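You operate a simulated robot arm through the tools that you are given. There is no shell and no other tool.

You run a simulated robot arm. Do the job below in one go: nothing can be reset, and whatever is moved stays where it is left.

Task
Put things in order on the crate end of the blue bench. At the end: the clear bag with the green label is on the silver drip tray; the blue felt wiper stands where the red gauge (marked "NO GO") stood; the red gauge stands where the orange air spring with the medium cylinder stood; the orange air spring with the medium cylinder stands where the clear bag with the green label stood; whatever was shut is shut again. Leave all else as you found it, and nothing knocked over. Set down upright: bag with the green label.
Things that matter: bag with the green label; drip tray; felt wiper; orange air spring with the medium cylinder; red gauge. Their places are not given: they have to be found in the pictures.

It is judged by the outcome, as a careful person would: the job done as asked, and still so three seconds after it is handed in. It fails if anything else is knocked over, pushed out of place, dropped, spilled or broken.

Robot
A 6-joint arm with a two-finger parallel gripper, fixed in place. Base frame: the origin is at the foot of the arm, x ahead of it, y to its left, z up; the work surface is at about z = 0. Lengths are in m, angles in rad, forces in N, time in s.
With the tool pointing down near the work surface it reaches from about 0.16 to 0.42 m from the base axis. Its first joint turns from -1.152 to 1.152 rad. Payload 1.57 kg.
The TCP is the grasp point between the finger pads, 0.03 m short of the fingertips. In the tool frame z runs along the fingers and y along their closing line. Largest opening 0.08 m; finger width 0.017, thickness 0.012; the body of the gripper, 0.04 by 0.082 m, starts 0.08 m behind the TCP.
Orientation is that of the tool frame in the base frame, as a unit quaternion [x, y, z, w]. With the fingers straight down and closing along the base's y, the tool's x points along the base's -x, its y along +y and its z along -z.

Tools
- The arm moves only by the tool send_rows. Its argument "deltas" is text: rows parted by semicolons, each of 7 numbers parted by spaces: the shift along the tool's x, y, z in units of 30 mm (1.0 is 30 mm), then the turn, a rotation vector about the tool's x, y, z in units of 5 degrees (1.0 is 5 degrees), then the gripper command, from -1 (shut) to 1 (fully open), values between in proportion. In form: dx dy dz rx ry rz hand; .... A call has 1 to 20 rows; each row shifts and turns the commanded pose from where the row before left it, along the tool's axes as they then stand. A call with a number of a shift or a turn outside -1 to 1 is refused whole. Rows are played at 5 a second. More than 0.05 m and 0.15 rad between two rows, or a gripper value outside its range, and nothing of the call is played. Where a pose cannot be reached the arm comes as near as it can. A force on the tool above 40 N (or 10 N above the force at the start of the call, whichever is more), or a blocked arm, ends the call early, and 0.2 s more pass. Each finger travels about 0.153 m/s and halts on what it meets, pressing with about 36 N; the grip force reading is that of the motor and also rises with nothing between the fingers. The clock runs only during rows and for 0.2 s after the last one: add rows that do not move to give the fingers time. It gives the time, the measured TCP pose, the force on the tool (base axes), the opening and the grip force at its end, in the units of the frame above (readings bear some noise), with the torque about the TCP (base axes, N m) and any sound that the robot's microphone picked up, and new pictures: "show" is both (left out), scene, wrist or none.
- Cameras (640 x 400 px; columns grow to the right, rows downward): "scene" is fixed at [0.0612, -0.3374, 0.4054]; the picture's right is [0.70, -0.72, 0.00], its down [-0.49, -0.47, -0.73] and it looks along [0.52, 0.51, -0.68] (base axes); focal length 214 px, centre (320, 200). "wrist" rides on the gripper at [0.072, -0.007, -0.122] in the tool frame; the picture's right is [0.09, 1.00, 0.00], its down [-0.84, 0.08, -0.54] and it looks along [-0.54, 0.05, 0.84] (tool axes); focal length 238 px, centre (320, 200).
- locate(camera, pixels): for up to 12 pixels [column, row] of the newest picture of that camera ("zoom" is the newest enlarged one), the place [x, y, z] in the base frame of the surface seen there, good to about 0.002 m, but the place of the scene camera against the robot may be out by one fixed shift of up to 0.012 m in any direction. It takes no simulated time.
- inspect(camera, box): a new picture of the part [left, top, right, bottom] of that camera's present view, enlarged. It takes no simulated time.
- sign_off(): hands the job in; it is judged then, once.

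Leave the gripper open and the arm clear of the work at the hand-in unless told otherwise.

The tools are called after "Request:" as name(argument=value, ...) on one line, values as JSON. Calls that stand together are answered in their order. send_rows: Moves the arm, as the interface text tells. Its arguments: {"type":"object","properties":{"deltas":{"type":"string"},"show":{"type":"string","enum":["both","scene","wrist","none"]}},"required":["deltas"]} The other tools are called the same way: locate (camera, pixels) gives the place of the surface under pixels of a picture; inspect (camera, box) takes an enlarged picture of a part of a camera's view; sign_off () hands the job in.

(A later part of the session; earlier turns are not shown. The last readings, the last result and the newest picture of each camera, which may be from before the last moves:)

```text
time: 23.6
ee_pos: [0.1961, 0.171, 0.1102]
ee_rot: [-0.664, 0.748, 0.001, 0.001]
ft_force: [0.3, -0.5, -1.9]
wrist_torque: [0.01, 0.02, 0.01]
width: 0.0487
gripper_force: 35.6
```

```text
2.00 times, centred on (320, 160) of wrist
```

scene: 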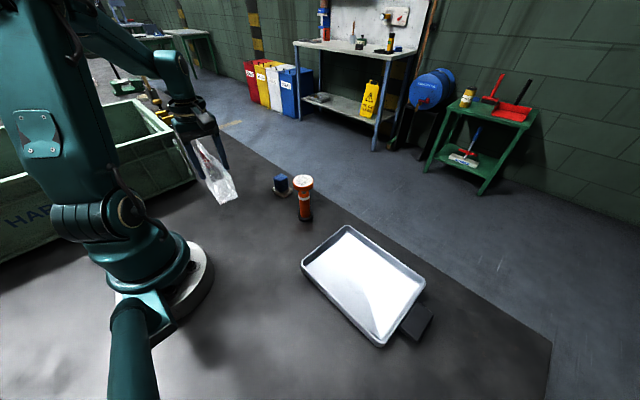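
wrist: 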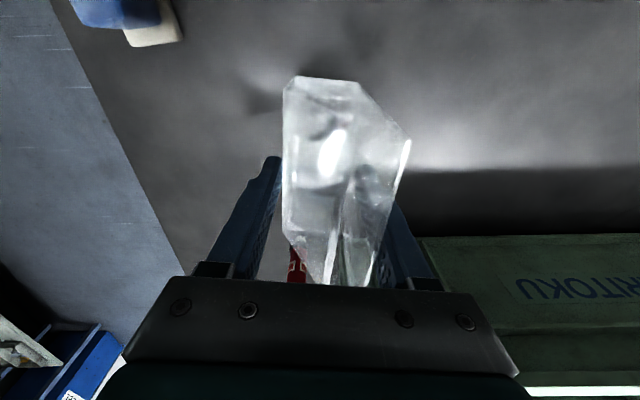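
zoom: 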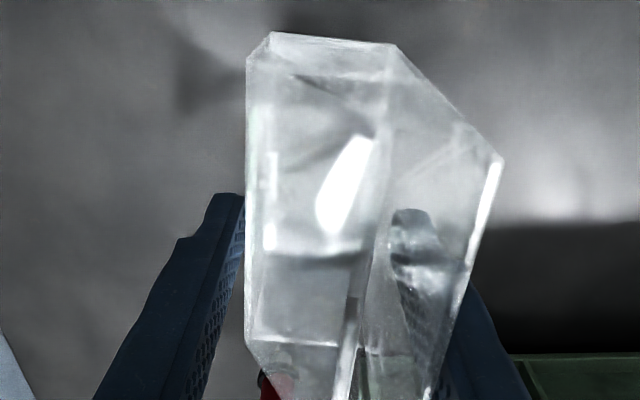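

The bag hangs straight with its base about 20 mm up, torque near zero. I raise it to TCP z≈0.23, then carry it across to above the tray's near half.

Request:
send_rows(deltas="0 0 -0.4 0 0 0 0.08; 0 0 -0.7 0 0 0 0.08; 0 0 -0.8 0 0 0 0.08; 0 0 -0.8 0 0 0 0.08; 0 0 -0.8 0 0 0 0.08; 0 0 -0.4 0 0 0 0.08; 0 0 0 0 0 0 0.08", show="both")

```text
time: 25.2
ee_pos: [0.1963, 0.1719, 0.2272]
ee_rot: [-0.664, 0.748, 0.001, 0.001]
ft_force: [0.5, 0.8, -1.2]
wrist_torque: [-0.01, 0.03, 0.0]
width: 0.0485
gripper_force: 36.2
```

scene: 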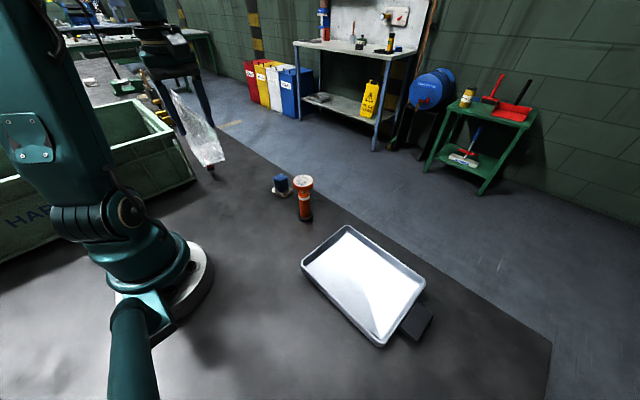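
wrist: 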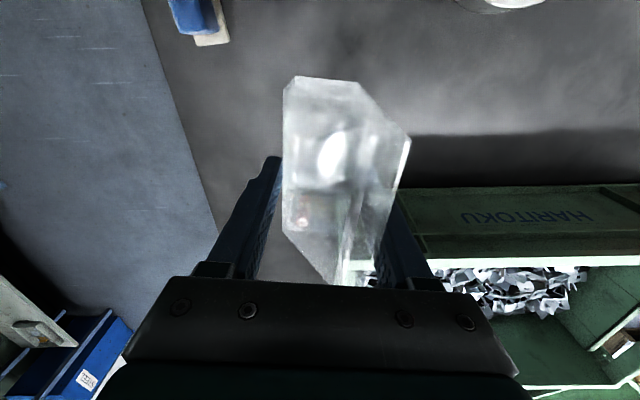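

Steady in the grip. Now I carry it over toward the tray, turning slightly to be square with it.

Request:
send_rows(deltas="0.3 -0.07 0 0 0 0 0.08; 0.6 -0.13 0 0 0 0 0.08; 0.8 -0.18 0 0 0 0 0.08; 0.8 -0.18 0 0 0 0 0.08; 0.85 -0.18 0 0 0 0 0.08; 0.85 -0.18 0 0 0 0 0.08; 0.85 -0.18 0 0 0 0 0.08; 0.85 -0.18 0 0 0 0 0.08; 0.85 -0.18 0 0 0 0 0.08; 0.85 -0.18 0 0 0 0 0.08; 0.85 -0.18 0 0 0 0 0.08; 0.85 -0.18 0 0 0 0 0.08; 0.85 -0.18 0 0 0 0 0.08; 0.85 -0.18 0 0 0 0 0.08; 0.8 -0.18 0 0 0 0 0.08; 0.6 -0.13 0 0 0 0 0.08; 0.3 -0.07 0 0 0 0 0.08; 0 0 0 0 0 -0.68 0.08; 0 0 0 0 0 -0.68 0.08; 0 0 0 0 0 0 0.08", show="both")

```text
time: 29.4
ee_pos: [0.2325, -0.2165, 0.227]
ee_rot: [0.707, -0.707, 0.0, 0.0]
ft_force: [0.5, -0.7, -0.7]
wrist_torque: [-0.01, 0.01, -0.01]
width: 0.0484
gripper_force: 36.4
```

scene: 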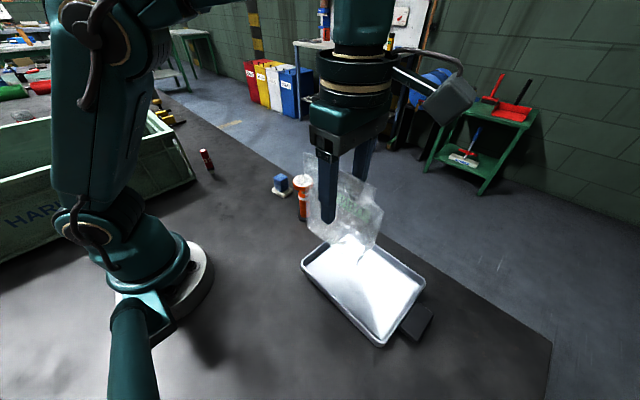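
wrist: 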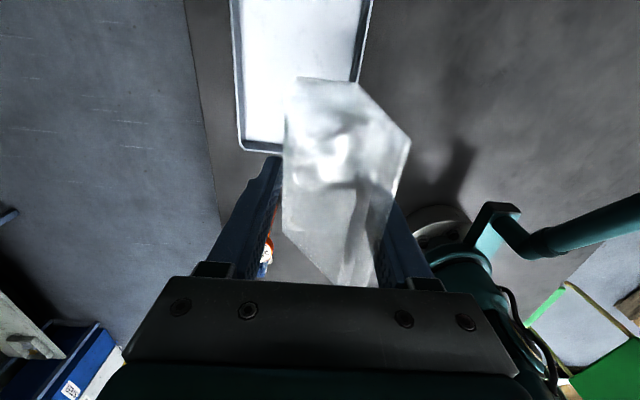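

Over the tray now. I lower to TCP z≈0.142 (bag base about 50 mm up), easing outward to (0.258, −0.247).

Request:
send_rows(deltas="0.1 -0.085 0.28 0 0 0 0.08; 0.2 -0.17 0.56 0 0 0 0.08; 0.2 -0.17 0.56 0 0 0 0.08; 0.2 -0.17 0.56 0 0 0 0.08; 0.2 -0.17 0.56 0 0 0 0.08; 0.1 -0.085 0.28 0 0 0 0.08; 0 0 0 0 0 0 0.08; 0 0 0 0 0 0 0.08", show="both")

Request:
inspect(camera="scene", box=[260, 160, 460, 360])

```text
time: 31.2
ee_pos: [0.259, -0.2476, 0.1424]
ee_rot: [0.707, -0.707, 0.0, -0.001]
ft_force: [-0.4, -0.4, -0.1]
wrist_torque: [0.01, 0.0, -0.01]
width: 0.0488
gripper_force: 36.4
```

scene: 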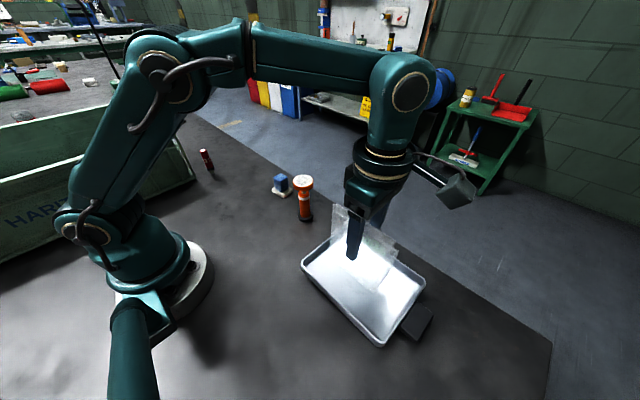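
wrist: 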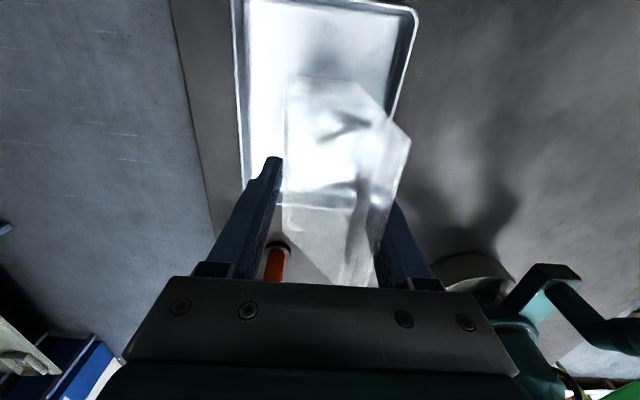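

```text
2.00 times, centred on (360, 260) of scene
```

zoom: 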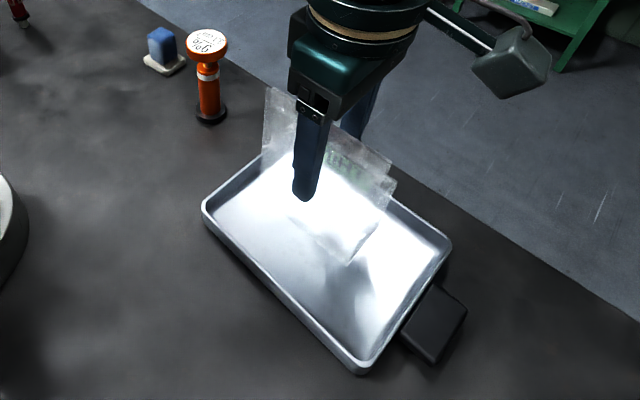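

The bag is over the tray with clear margins. I lower to about 3 mm above the tray floor.

Request:
send_rows(deltas="0 0 0.4 0 0 0 0.08; 0 0 0.4 0 0 0 0.08; 0 0 0.3 0 0 0 0.08; 0 0 0.2 0 0 0 0.08; 0 0 0 0 0 0 0.08; 0 0 0 0 0 0 0.08", show="both")

Request:
inspect(camera="scene", box=[290, 180, 430, 340])

```text
time: 32.6
ee_pos: [0.2598, -0.2462, 0.1036]
ee_rot: [-0.707, 0.707, 0.002, 0.0]
ft_force: [0.1, 1.2, -0.5]
wrist_torque: [0.0, -0.02, 0.0]
width: 0.0485
gripper_force: 35.6
```

scene: 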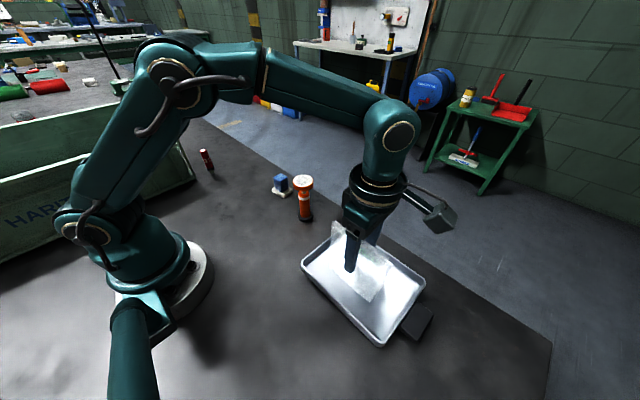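
wrist: 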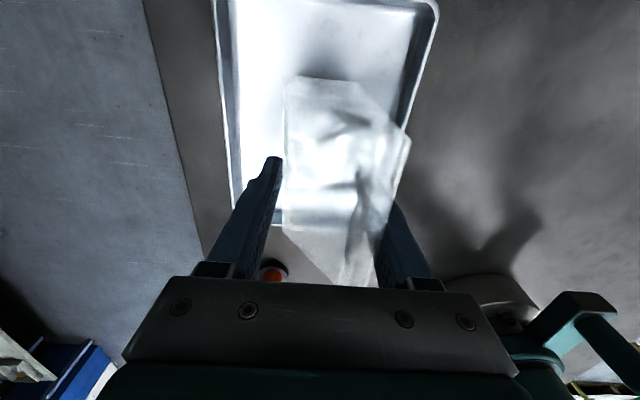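

```text
2.50 times, centred on (360, 260) of scene
```

zoom: 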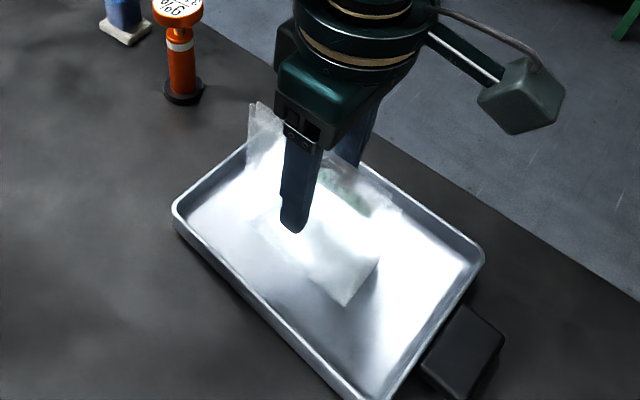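

About 7 mm to go. I lower in small steps and watch the force.

Request:
send_rows(deltas="0 0 0.07 0 0 0 0.08; 0 0 0.07 0 0 0 0.08; 0 0 0.05 0 0 0 0.08; 0 0 0 0 0 0 0.08", show="none")

```text
time: 33.6
ee_pos: [0.26, -0.2464, 0.0973]
ee_rot: [-0.707, 0.708, 0.001, 0.002]
ft_force: [0.1, 0.3, -0.6]
wrist_torque: [0.0, 0.01, 0.0]
width: 0.0489
gripper_force: 36.5
```

No contact yet. I go on 1 mm at a time.

Request:
send_rows(deltas="0 0 0.035 0 0 0 0.08; 0 0 0 0 0 0 0.08", show="none")

Request:
send_rows(deltas="0 0 0.035 0 0 0 0.08; 0 0 0 0 0 0 0.08", show="wrist")

```text
time: 34.2
ee_pos: [0.2587, -0.2471, 0.0969]
ee_rot: [0.707, -0.707, 0.0, -0.001]
ft_force: [0.0, 0.0, -1.7]
wrist_torque: [-0.01, 0.03, -0.01]
width: 0.0484
gripper_force: 36.4
```

```text
time: 34.8
ee_pos: [0.2574, -0.2453, 0.0953]
ee_rot: [-0.707, 0.708, 0.001, 0.0]
ft_force: [1.1, 0.4, 0.4]
wrist_torque: [0.02, -0.03, 0.05]
width: 0.0484
gripper_force: 35.7
```

wrist: 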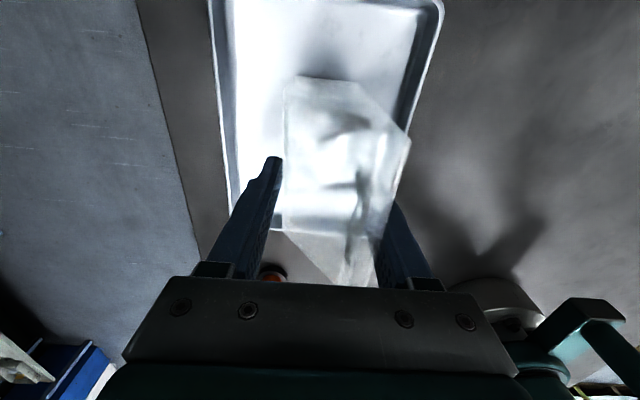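

I check the true height of the tray floor near the bag, and the bag's lower edge.

Request:
locate(camera="wrist", pixels=[[300, 40], [340, 40], [262, 120], [360, 70], [310, 79], [340, 82], [395, 130], [405, 140]])

Request:
send_rows(deltas="0 0 0.035 0 0 0 0.08; 0 0 0 0 0 0 0.08", show="none")

```text
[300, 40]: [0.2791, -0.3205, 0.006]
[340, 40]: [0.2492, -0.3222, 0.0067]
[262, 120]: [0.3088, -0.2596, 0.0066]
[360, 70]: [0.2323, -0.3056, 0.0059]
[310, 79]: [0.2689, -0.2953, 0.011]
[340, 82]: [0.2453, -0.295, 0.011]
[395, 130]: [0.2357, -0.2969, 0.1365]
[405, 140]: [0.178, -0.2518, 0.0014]
```

```text
time: 35.4
ee_pos: [0.2589, -0.2469, 0.0939]
ee_rot: [-0.707, 0.707, -0.001, 0.0]
ft_force: [-1.8, 1.5, 12.2]
wrist_torque: [0.27, -0.12, 0.04]
width: 0.0486
gripper_force: 35.7
```

Contact: 12 N upward, so the bag's base is on the tray. I ease back half a millimetre and open slowly.

Request:
send_rows(deltas="0 0 -0.02 0 0 0 0.08; 0 0 0 0 0 0 0.2; 0 0 0 0 0 0 0.25; 0 0 0 0 0 0 0.3; 0 0 0 0 0 0 0.4; 0 0 0 0 0 0 0.5; 0 0 0 0 0 0 0.7; 0 0 0 0 0 0 1; 0 0 0 0 0 0 1", show="both")

Request:
inspect(camera="scene", box=[290, 180, 430, 340])

Request:
inspect(camera="wrist", box=[200, 40, 440, 280])

```text
time: 37.4
ee_pos: [0.2596, -0.2478, 0.0954]
ee_rot: [-0.707, 0.707, 0.0, 0.0]
ft_force: [-0.9, 0.8, -0.4]
wrist_torque: [-0.01, 0.01, 0.01]
width: 0.0801
gripper_force: 0.1
```

scene: 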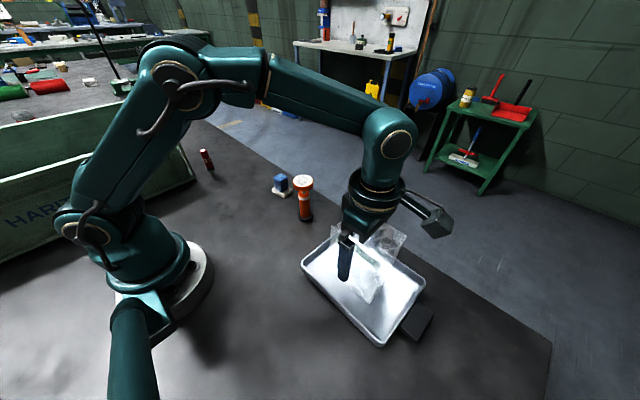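
wrist: 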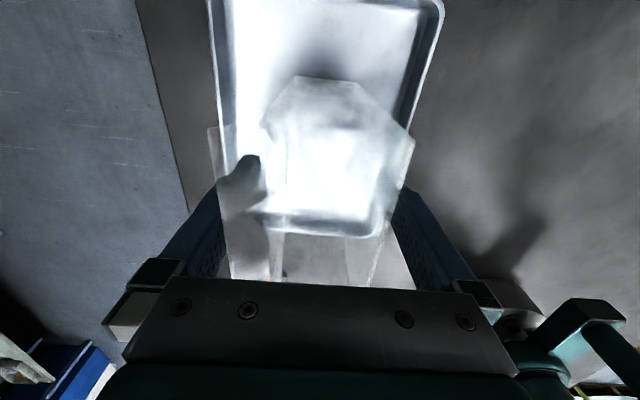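

```text
2.50 times, centred on (360, 260) of scene
```

zoom: 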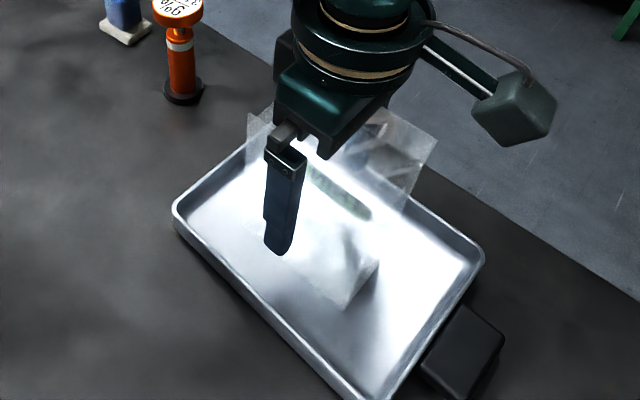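

```text
1.67 times, centred on (320, 160) of wrist
```

zoom: 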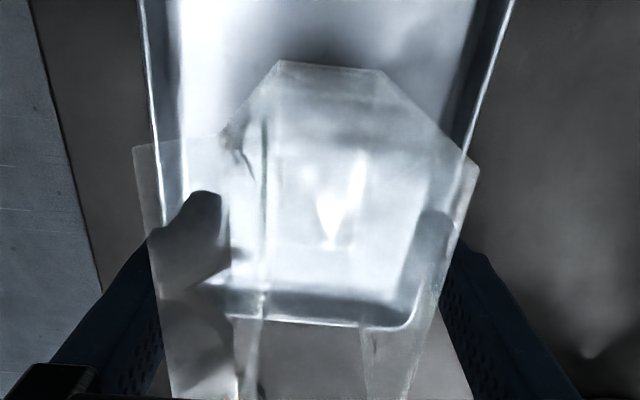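

The bag stands on the tray and its flap has sprung back out, close to the right-hand (+x) finger. I shift the open hand 7 mm toward +x to free the flap, then rise straight up.

Request:
send_rows(deltas="0 -0.12 0 0 0 0 1; 0 -0.12 0 0 0 0 1; 0 0 0 0 0 0 1; 0 0 -0.2 0 0 0 1; 0 0 -0.3 0 0 0 1; 0 0 -0.4 0 0 0 1; 0 0 -0.5 0 0 0 1; 0 0 0 0 0 0 1", show="both")

Request:
inspect(camera="scene", box=[290, 180, 430, 340])

Request:
inspect(camera="wrist", box=[200, 40, 440, 280])

```text
time: 39.2
ee_pos: [0.2654, -0.2467, 0.138]
ee_rot: [0.707, -0.707, -0.001, 0.0]
ft_force: [-0.3, 0.1, -0.3]
wrist_torque: [0.02, 0.01, 0.0]
width: 0.08
gripper_force: 0.0
```

scene: 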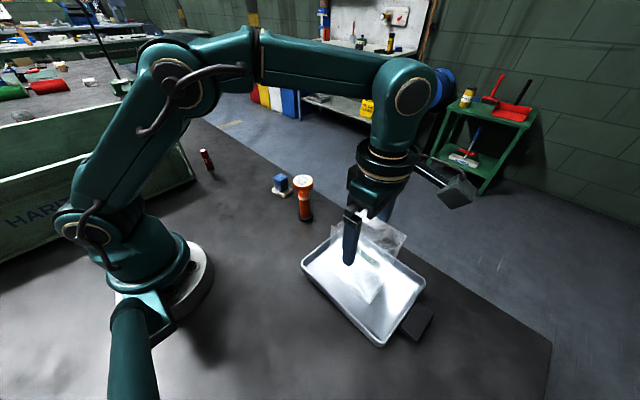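
wrist: 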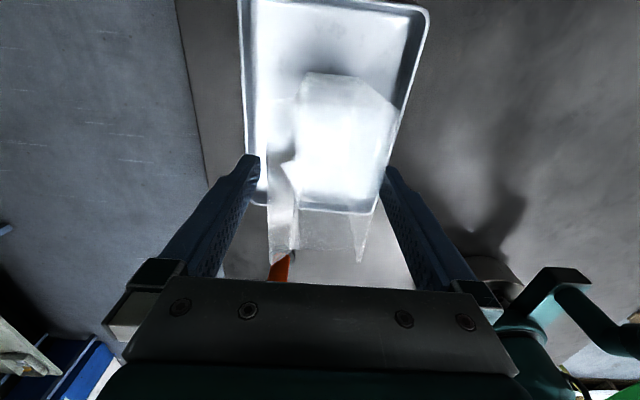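

```text
2.50 times, centred on (360, 260) of scene
```

zoom: 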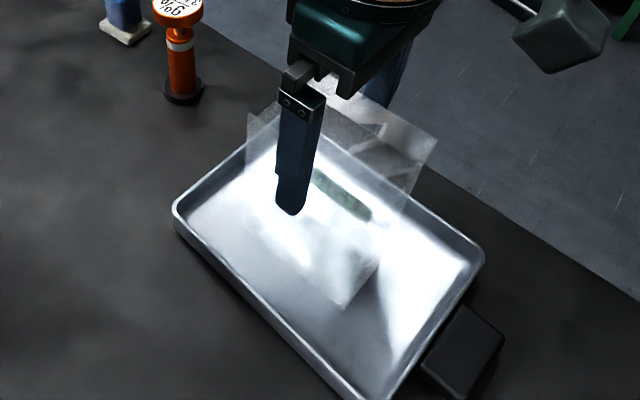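

```text
1.67 times, centred on (320, 160) of wrist
```

zoom: 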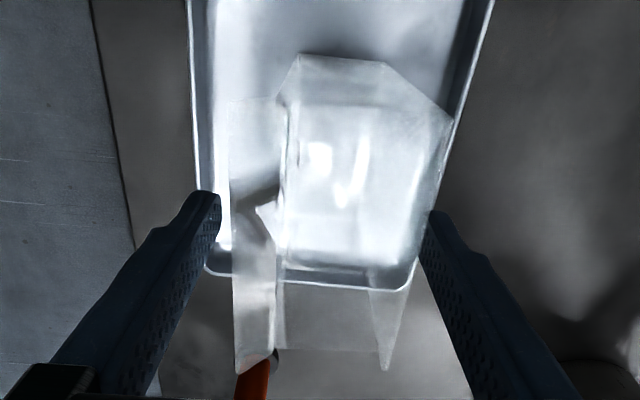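

The bag stands upright on the tray. I rise clear, drawing inward a little once the tips are above the flap, then look at the spring from above.

Request:
send_rows(deltas="0 0 -0.6 0 0 0 1; 0 0 -0.6 0 0 0 1; 0 0 -0.6 0 0 0 1; -0.5 0.45 -0.4 0 0 0 1; -0.7 0.4 -0.4 0 0 0 1; -0.8 0 -0.3 0 0 0 1; 0 0 0 0 0 0 1", show="both")

Request:
inspect(camera="scene", box=[290, 180, 430, 340])

```text
time: 40.8
ee_pos: [0.2396, -0.1874, 0.2244]
ee_rot: [-0.707, 0.707, 0.002, 0.001]
ft_force: [0.9, 0.3, -0.3]
wrist_torque: [0.0, -0.02, -0.01]
width: 0.0797
gripper_force: 0.2
```

scene: 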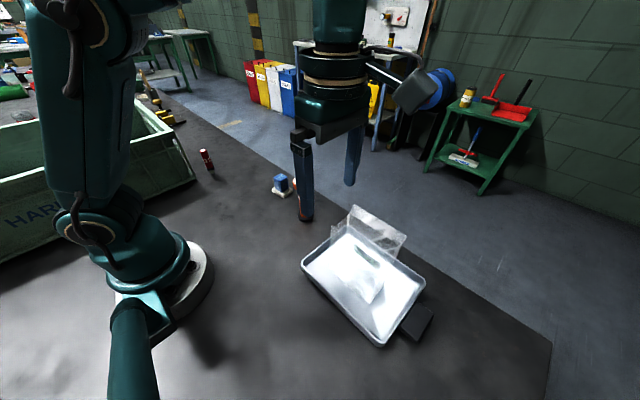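
wrist: 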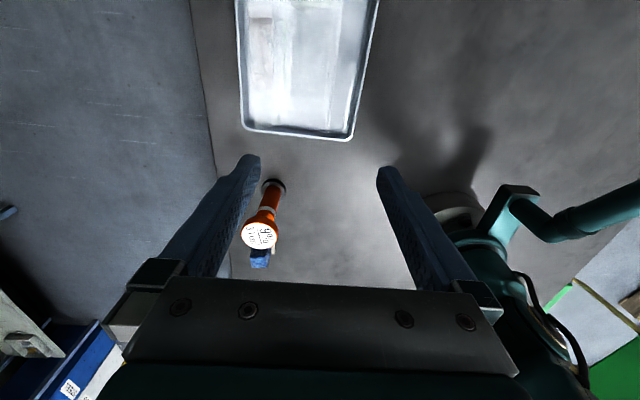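

```text
2.50 times, centred on (360, 260) of scene
```

zoom: 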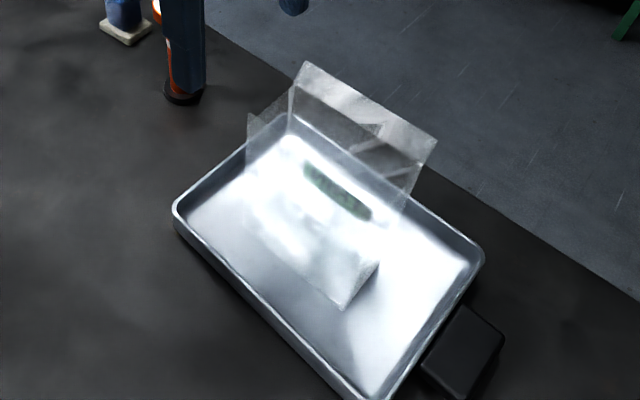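

The bag stands well. Next the spring: I enlarge it at (262, 215) and measure.

Request:
inspect(camera="wrist", box=[220, 160, 320, 280])

Request:
locate(camera="wrist", pixels=[[259, 236], [243, 236], [275, 234], [258, 248], [260, 221], [268, 212], [270, 200], [273, 188], [262, 184], [285, 187], [272, 180], [264, 218]])

```text
3.33 times, centred on (270, 220) of wrist
```

zoom: 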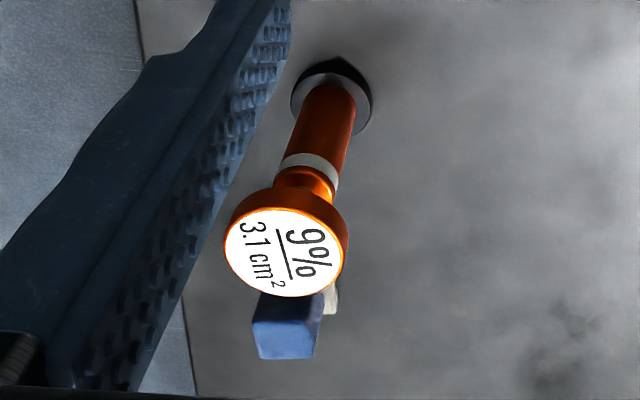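

```text
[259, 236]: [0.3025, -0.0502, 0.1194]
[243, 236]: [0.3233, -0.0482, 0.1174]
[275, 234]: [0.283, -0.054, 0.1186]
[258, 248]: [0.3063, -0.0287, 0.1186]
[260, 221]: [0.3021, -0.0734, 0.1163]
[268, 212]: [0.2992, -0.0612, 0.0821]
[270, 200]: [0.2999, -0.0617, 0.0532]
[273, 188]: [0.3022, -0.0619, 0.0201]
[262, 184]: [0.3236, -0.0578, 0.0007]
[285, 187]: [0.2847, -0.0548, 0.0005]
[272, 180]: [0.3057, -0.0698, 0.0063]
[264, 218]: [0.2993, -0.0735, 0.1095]
```

Spring measured: axis at about (0.3025, −0.0505), head 0.044 wide from z 0.105 to 0.119, narrower body below. I'll grip it by the head. I move above it and come down to where the tips are just above the head.

Request:
send_rows(deltas="-0.76 -0.35 0 0 0 0 1; -0.76 -0.35 0 0 0 0 1; -0.76 -0.35 0 0 0 0 1; -0.76 -0.35 0 0 0 0 1; -0.76 -0.35 0 0 0 0 1; -0.76 -0.35 0 0 0 0 1; 0 0 0.7 0 0 0 1; 0 0 0.7 0 0 0 1; 0 0 0.6 0 0 0 1; 0 0 0 0 0 0 1; 0 0 0 0 0 0 1", show="both")

Request:
inspect(camera="wrist", box=[220, 100, 420, 240])

```text
time: 43.2
ee_pos: [0.304, -0.051, 0.1649]
ee_rot: [0.707, -0.707, 0.0, -0.001]
ft_force: [-0.6, -0.1, 0.6]
wrist_torque: [-0.01, 0.03, -0.04]
width: 0.0799
gripper_force: 0.1
```

scene: 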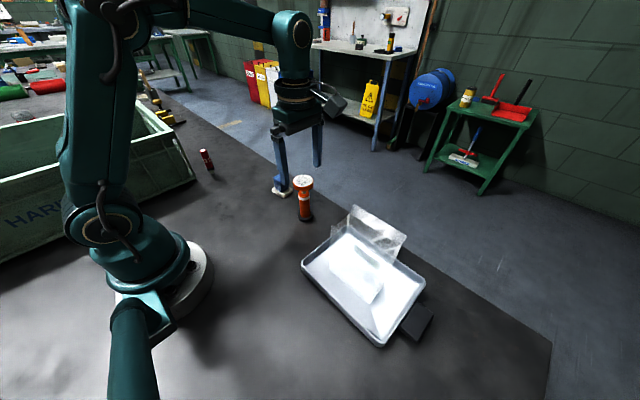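
wrist: 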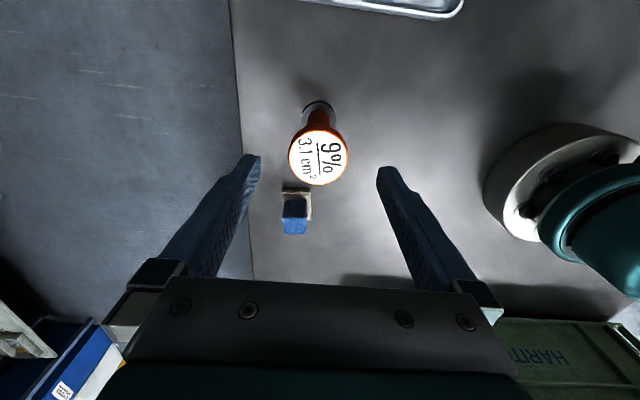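

```text
2.86 times, centred on (320, 170) of wrist
```

zoom: 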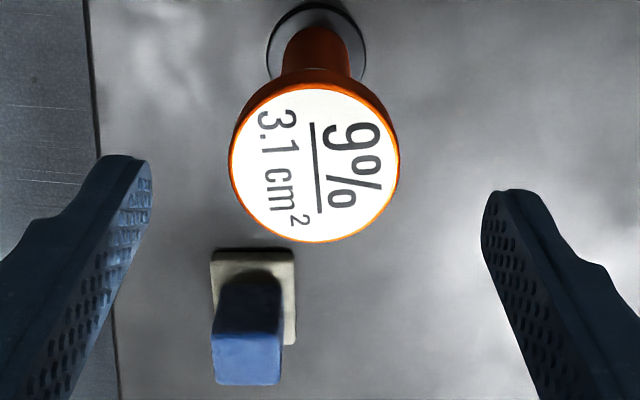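

I measure the head's edges and the base from here to centre exactly.

Request:
locate(camera="wrist", pixels=[[290, 156], [346, 157], [318, 132], [318, 183], [318, 157], [303, 113], [334, 113], [318, 102], [300, 135], [337, 178], [300, 178], [336, 135]])

```text
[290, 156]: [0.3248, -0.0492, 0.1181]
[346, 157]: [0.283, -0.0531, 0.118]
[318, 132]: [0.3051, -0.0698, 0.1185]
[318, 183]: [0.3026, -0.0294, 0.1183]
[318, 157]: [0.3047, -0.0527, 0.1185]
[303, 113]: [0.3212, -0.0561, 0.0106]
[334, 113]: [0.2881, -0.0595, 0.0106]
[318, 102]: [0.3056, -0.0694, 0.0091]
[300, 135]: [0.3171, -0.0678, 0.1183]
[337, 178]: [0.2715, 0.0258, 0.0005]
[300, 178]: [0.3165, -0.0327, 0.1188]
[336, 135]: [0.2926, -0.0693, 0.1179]
```

The axis is at (0.304, −0.050) and the hand is at (0.304, −0.051): centred. I go down to TCP z≈0.112 and close gently on the head.

Request:
send_rows(deltas="0 0 0.6 0 0 0 1; 0 0 0.6 0 0 0 1; 0 0 0.55 0 0 0 1; 0 0 0 0 0 0 1; 0 0 0 0 0 0 0.6; 0 0 0 0 0 0 0.3; 0 0 0 0 0 0 0.2; 0 0 0 0 0 0 0.15; 0 0 0 0 0 0 0.1; 0 0 0 0 0 0 0.05; 0 0 0 0 0 0 0; 0 0 0 0 0 0 -0.05; 0 0 0 0 0 0 -0.05", show="both")

Request:
inspect(camera="scene", box=[250, 130, 370, 250])

```text
time: 46.0
ee_pos: [0.304, -0.0504, 0.113]
ee_rot: [0.707, -0.707, 0.0, -0.001]
ft_force: [1.5, 0.7, -0.7]
wrist_torque: [0.0, -0.02, 0.01]
width: 0.045
gripper_force: 35.9
```

scene: 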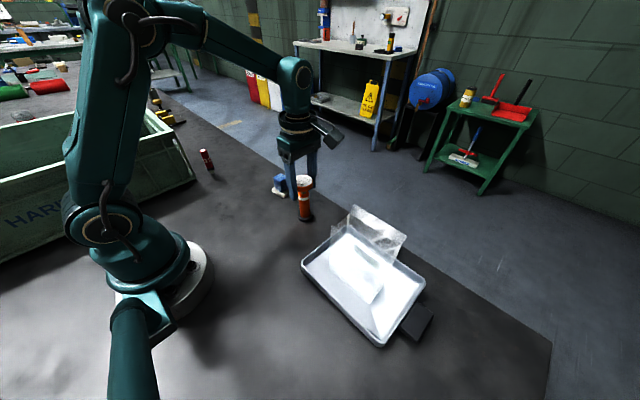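
wrist: 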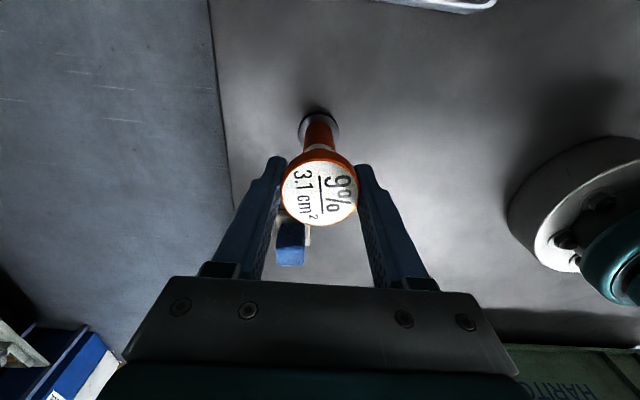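

```text
3.33 times, centred on (310, 190) of scene
```

zoom: 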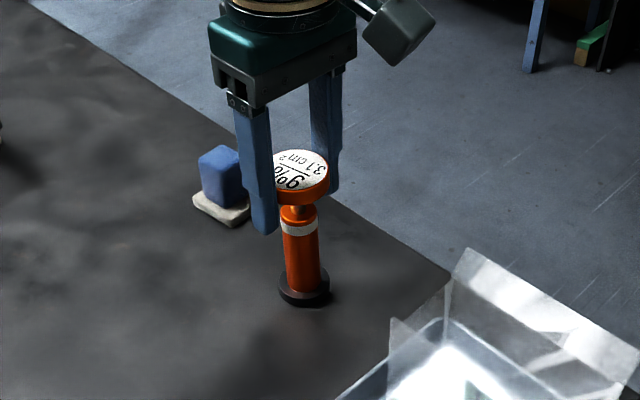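

The head is held at 0.045 with 36 N and the spring still stands upright. I lift 20 mm and check.

Request:
send_rows(deltas="0 0 -0.15 0 0 0 -0.1; 0 0 -0.25 0 0 0 -0.1; 0 0 -0.3 0 0 0 -0.1; 0 0 0 0 0 0 -0.1", show="both")

Request:
inspect(camera="scene", box=[250, 130, 370, 250])

```text
time: 47.0
ee_pos: [0.3034, -0.0506, 0.133]
ee_rot: [0.707, -0.707, 0.0, -0.001]
ft_force: [-0.4, -0.9, -1.4]
wrist_torque: [-0.02, 0.0, 0.0]
width: 0.045
gripper_force: 36.2
```

scene: 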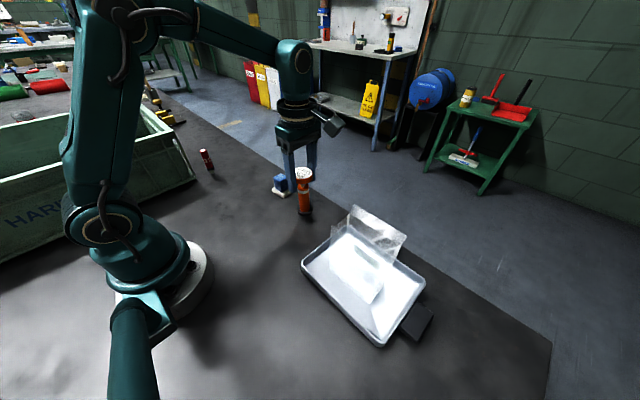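
wrist: 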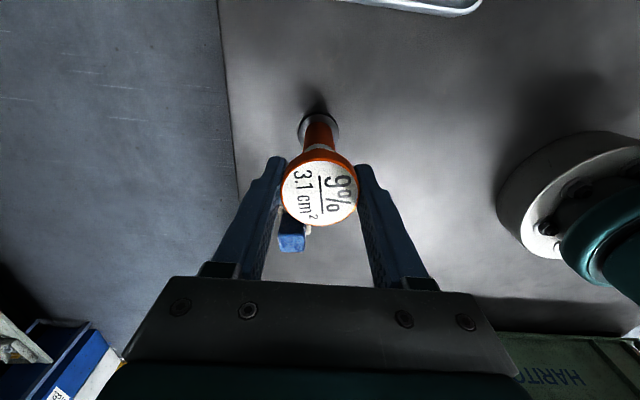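

```text
3.33 times, centred on (310, 190) of scene
```

zoom: 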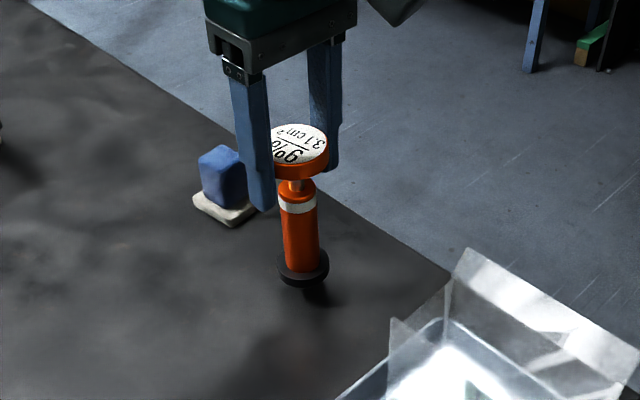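

It hangs straight, base about 20 mm up. I raise it to clear the wiper and carry it to the bag's old place (0.2046, 0.1703).

Request:
send_rows(deltas="0 0 -0.6 0 0 0 -0.1; 0 0 -0.8 0 0 0 -0.1; 0 0 -0.6 0 0 0 -0.1; -0.4 0.18 0 0 0 0 -0.1; -0.7 0.315 0 0 0 0 -0.1; -0.8 0.36 0 0 0 0 -0.1; -0.8 0.36 0 0 0 0 -0.1; -0.8 0.36 0 0 0 0 -0.1; -0.8 0.36 0 0 0 0 -0.1; -0.8 0.36 0 0 0 0 -0.1; -0.8 0.36 0 0 0 0 -0.1; -0.8 0.36 0 0 0 0 -0.1; -0.45 0.2 0 0 0 0 -0.1; -0.2 0.09 0 0 0 0 -0.1; 0 0 0 0 0 0 -0.1; 0 0 0 0 0 0 -0.1", show="both")

```text
time: 50.4
ee_pos: [0.204, 0.172, 0.1924]
ee_rot: [0.707, -0.707, -0.001, -0.001]
ft_force: [0.2, -0.3, -1.7]
wrist_torque: [0.0, 0.05, 0.01]
width: 0.045
gripper_force: 35.6
```

scene: 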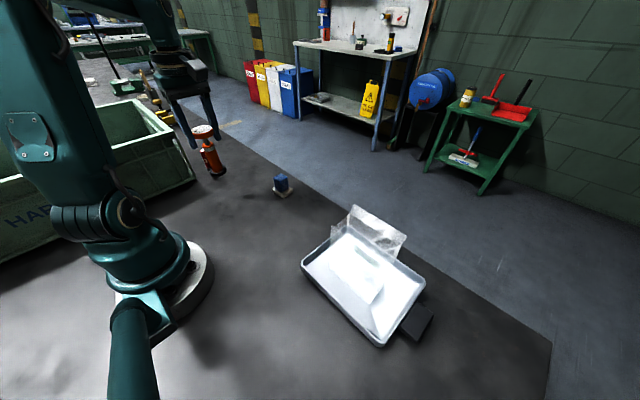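
wrist: 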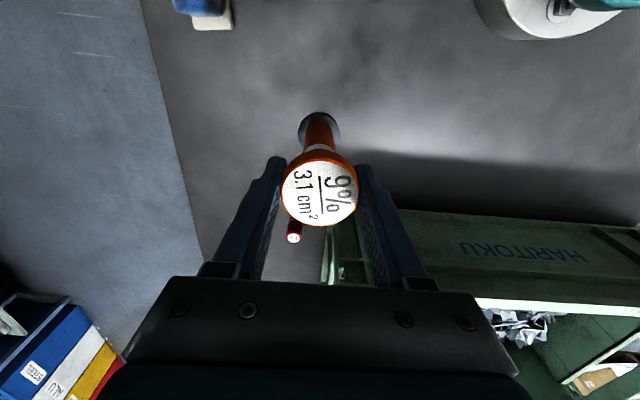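

At (0.204, 0.172). A small correction in y, then I lower to just above the bench.

Request:
send_rows(deltas="0.04 0 0.5 0 0 0 -0.1; 0 0 0.7 0 0 0 -0.1; 0 0 0.7 0 0 0 -0.1; 0 0 0.4 0 0 0 -0.1; 0 0 0.2 0 0 0 -0.1; 0 0 0 0 0 0 -0.1; 0 0 0 0 0 0 -0.1", show="both")

Request:
inspect(camera="scene", box=[150, 110, 290, 230])

```text
time: 52.0
ee_pos: [0.204, 0.1697, 0.1182]
ee_rot: [0.707, -0.707, -0.001, -0.001]
ft_force: [-0.2, -0.6, -3.0]
wrist_torque: [0.0, 0.01, 0.01]
width: 0.0452
gripper_force: 35.7
```

scene: 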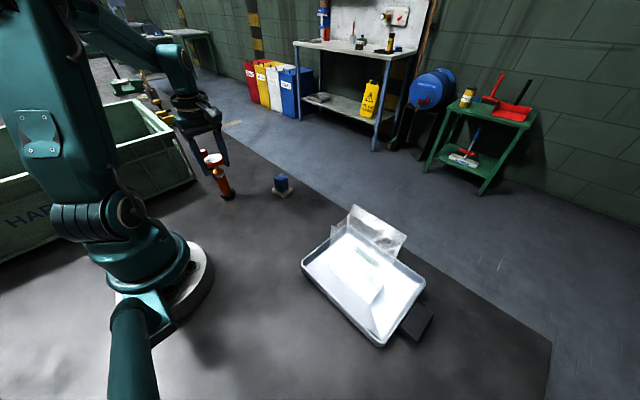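
wrist: 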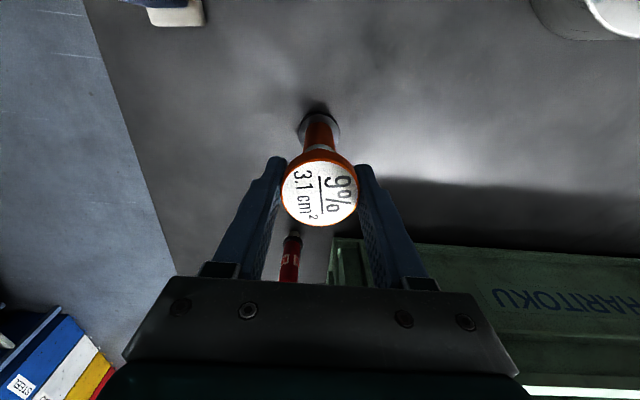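

```text
3.33 times, centred on (220, 170) of scene
```

zoom: 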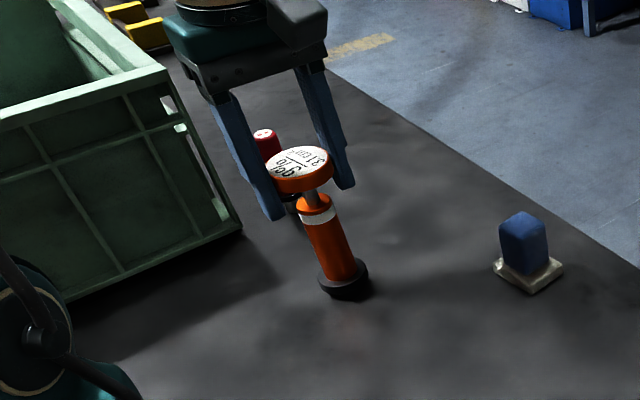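

About 5 mm above. I lower gently until the base touches.

Request:
send_rows(deltas="0 0 0.06 0 0 0 -0.1; 0 0 0.05 0 0 0 -0.1; 0 0 0.03 0 0 0 -0.1; 0 0 0 0 0 0 -0.1", show="none")

Request:
send_rows(deltas="0 0 0.03 0 0 0 -0.1; 0 0 0 0 0 0 -0.1", show="none")

```text
time: 53.0
ee_pos: [0.2047, 0.1709, 0.1133]
ee_rot: [0.708, -0.707, -0.001, 0.0]
ft_force: [0.0, 0.0, -2.1]
wrist_torque: [0.0, 0.0, -0.01]
width: 0.0451
gripper_force: 35.6
```

```text
time: 53.6
ee_pos: [0.2052, 0.1694, 0.113]
ee_rot: [0.708, -0.707, -0.001, 0.0]
ft_force: [0.2, 0.4, -0.7]
wrist_torque: [-0.03, 0.0, -0.01]
width: 0.045
gripper_force: 35.9
```

The downward load has dropped from −2 N to −0.7 N, so it is just touching. One more half-millimetre to confirm.

Request:
send_rows(deltas="0 0 0.025 0 0 0 -0.1; 0 0 0 0 0 0 -0.1", show="none")

```text
time: 54.2
ee_pos: [0.204, 0.1697, 0.1124]
ee_rot: [0.708, -0.706, -0.001, 0.0]
ft_force: [0.1, 1.1, -1.9]
wrist_torque: [-0.01, 0.01, 0.01]
width: 0.0452
gripper_force: 36.4
```

Still within noise. I continue in small steps until a clear push-back.

Request:
send_rows(deltas="0 0 0.025 0 0 0 -0.1; 0 0 0 0 0 0 -0.1", show="none")

Request:
send_rows(deltas="0 0 0.025 0 0 0 -0.1; 0 0 0 0 0 0 -0.1", show="scene")

Request:
inspect(camera="scene", box=[190, 140, 260, 220])

```text
time: 54.8
ee_pos: [0.2057, 0.1689, 0.111]
ee_rot: [0.707, -0.707, 0.0, -0.002]
ft_force: [0.3, -2.1, 16.3]
wrist_torque: [-0.26, 0.28, 0.04]
width: 0.0449
gripper_force: 36.0
```

```text
time: 55.4
ee_pos: [0.2049, 0.1695, 0.1111]
ee_rot: [-0.707, 0.707, 0.001, 0.002]
ft_force: [2.8, -4.5, 29.3]
wrist_torque: [-0.31, -0.06, 0.04]
width: 0.0451
gripper_force: 35.8
```

scene: 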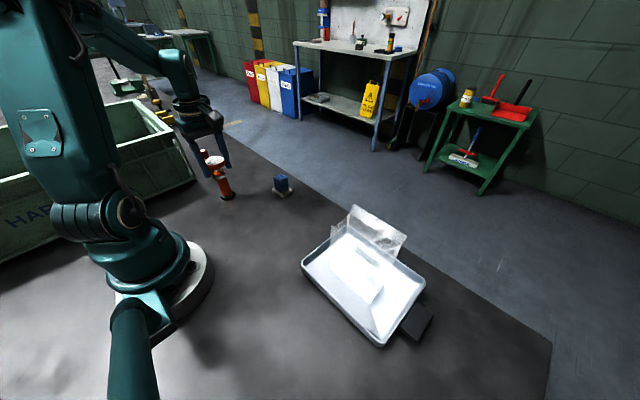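

```text
5.00 times, centred on (225, 180) of scene
```

zoom: 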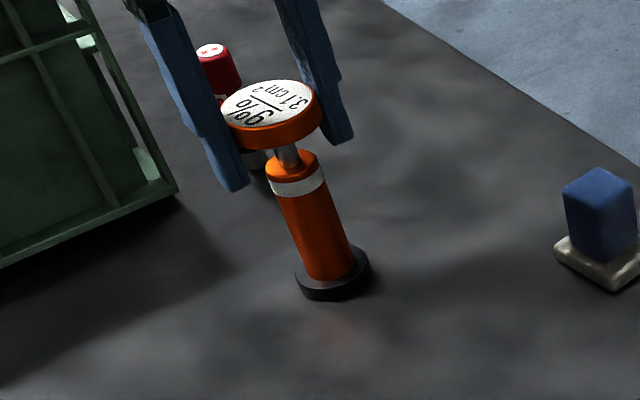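

Firm contact (29 N). I back off 1.2 mm to unload, then open slowly.

Request:
send_rows(deltas="0 0 -0.04 0 0 0 -0.1; 0 0 0 0 0 0 -0.1; 0 0 0 0 0 0 0.15; 0 0 0 0 0 0 0.2; 0 0 0 0 0 0 0.3; 0 0 0 0 0 0 0.5; 0 0 0 0 0 0 0.8; 0 0 0 0 0 0 1; 0 0 0 0 0 0 1", show="both")

Request:
inspect(camera="scene", box=[190, 140, 260, 220])

```text
time: 57.4
ee_pos: [0.2049, 0.1701, 0.1127]
ee_rot: [0.707, -0.707, -0.001, -0.001]
ft_force: [-0.8, -1.0, 0.6]
wrist_torque: [-0.03, 0.03, -0.04]
width: 0.0798
gripper_force: 0.0
```

scene: 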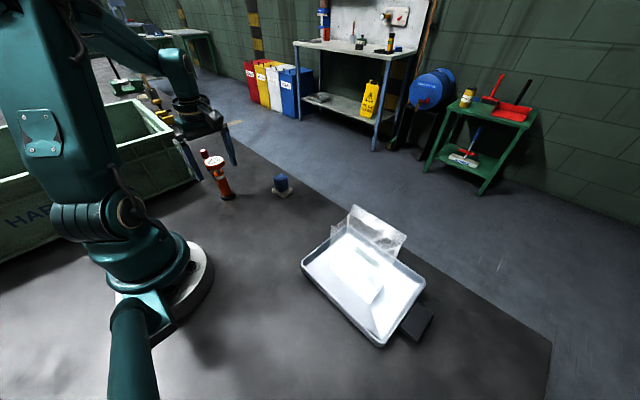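
wrist: 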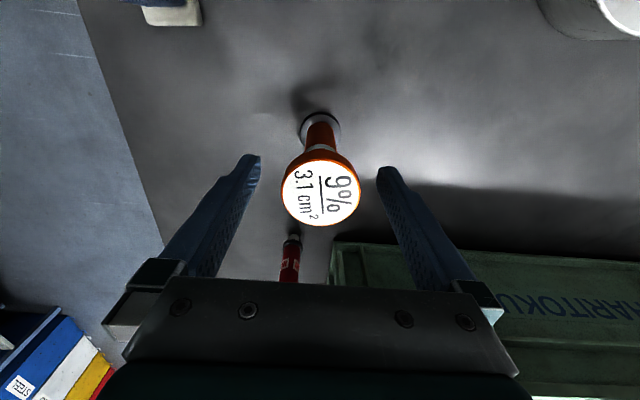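

```text
5.00 times, centred on (225, 180) of scene
```

zoom: 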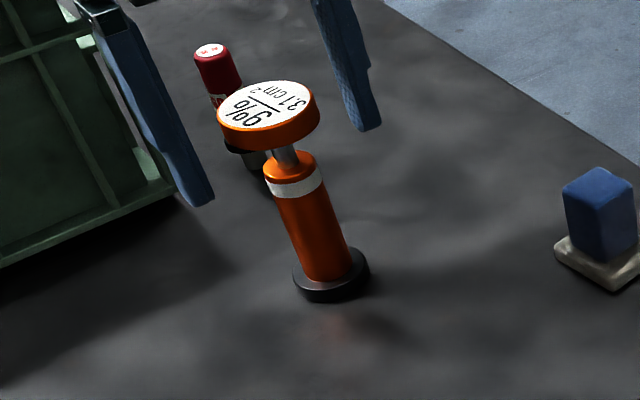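

The spring stands upright in the bag's old place. I rise straight up and move to look at the gauge and the crate next to it.

Request:
send_rows(deltas="0 0 -0.4 0 0 0 1; 0 0 -0.7 0 0 0 1; 0 0 -0.9 0 0 0 1; 0 0 -0.9 0 0 0 1; -0.6 -0.1 -0.1 0 0 0 1; -0.8 -0.1 0 0 0 0 1; -0.8 0 0 0 0 0 1; 0 0 0 0 0 0 1", show="both")

Request:
inspect(camera="wrist", box=[230, 60, 430, 240])

```text
time: 59.2
ee_pos: [0.208, 0.237, 0.2011]
ee_rot: [0.707, -0.707, 0.0, 0.0]
ft_force: [-0.3, -0.1, 0.0]
wrist_torque: [-0.01, -0.02, 0.02]
width: 0.08
gripper_force: 0.0
```

scene: 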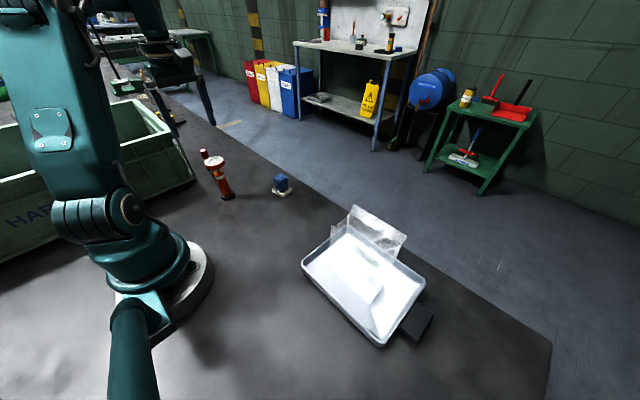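
wrist: 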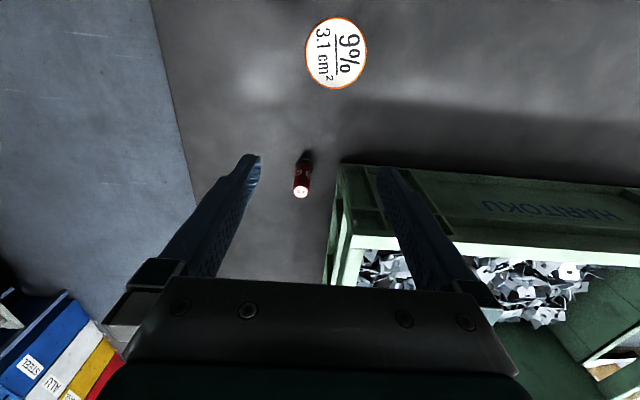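

```text
2.22 times, centred on (330, 150) of wrist
```

zoom: 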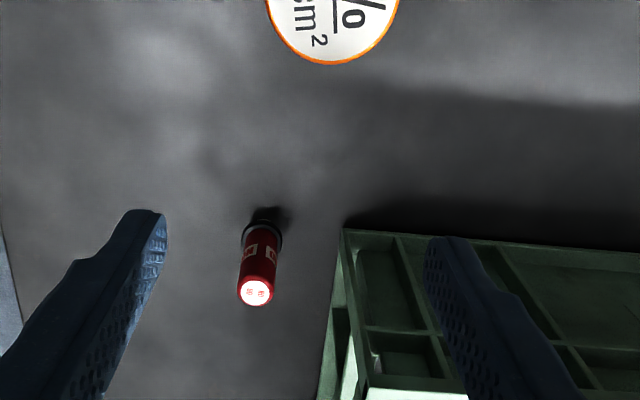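

I measure the gauge's top, its dark band and base, plus the crate's near corner and top rim.

Request:
locate(camera="wrist", pixels=[[301, 192], [294, 192], [308, 192], [301, 186], [303, 166], [298, 164], [310, 166], [304, 158], [342, 166], [350, 240], [336, 240], [345, 180]])

Request:
locate(camera="wrist", pixels=[[336, 50], [306, 50], [366, 52], [336, 88], [336, 18], [302, 178], [296, 175], [310, 176], [358, 242], [340, 200], [360, 175], [420, 240]])

```text
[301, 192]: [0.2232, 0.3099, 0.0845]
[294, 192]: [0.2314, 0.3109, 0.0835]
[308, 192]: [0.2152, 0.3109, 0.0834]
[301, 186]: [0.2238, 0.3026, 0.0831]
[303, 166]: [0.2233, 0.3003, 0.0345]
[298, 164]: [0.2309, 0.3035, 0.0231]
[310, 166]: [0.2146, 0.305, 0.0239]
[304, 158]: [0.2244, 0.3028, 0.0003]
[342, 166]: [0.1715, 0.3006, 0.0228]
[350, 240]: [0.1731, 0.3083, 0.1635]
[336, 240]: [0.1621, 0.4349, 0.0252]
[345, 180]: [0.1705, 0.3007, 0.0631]
```

```text
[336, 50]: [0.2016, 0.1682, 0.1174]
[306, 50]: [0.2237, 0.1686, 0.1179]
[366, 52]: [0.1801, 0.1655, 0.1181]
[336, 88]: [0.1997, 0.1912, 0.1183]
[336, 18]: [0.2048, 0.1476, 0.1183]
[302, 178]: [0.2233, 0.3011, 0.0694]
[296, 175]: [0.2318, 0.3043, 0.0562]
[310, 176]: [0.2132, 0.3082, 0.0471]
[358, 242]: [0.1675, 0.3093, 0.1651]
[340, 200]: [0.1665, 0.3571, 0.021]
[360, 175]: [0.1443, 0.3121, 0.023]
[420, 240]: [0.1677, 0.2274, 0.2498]
```

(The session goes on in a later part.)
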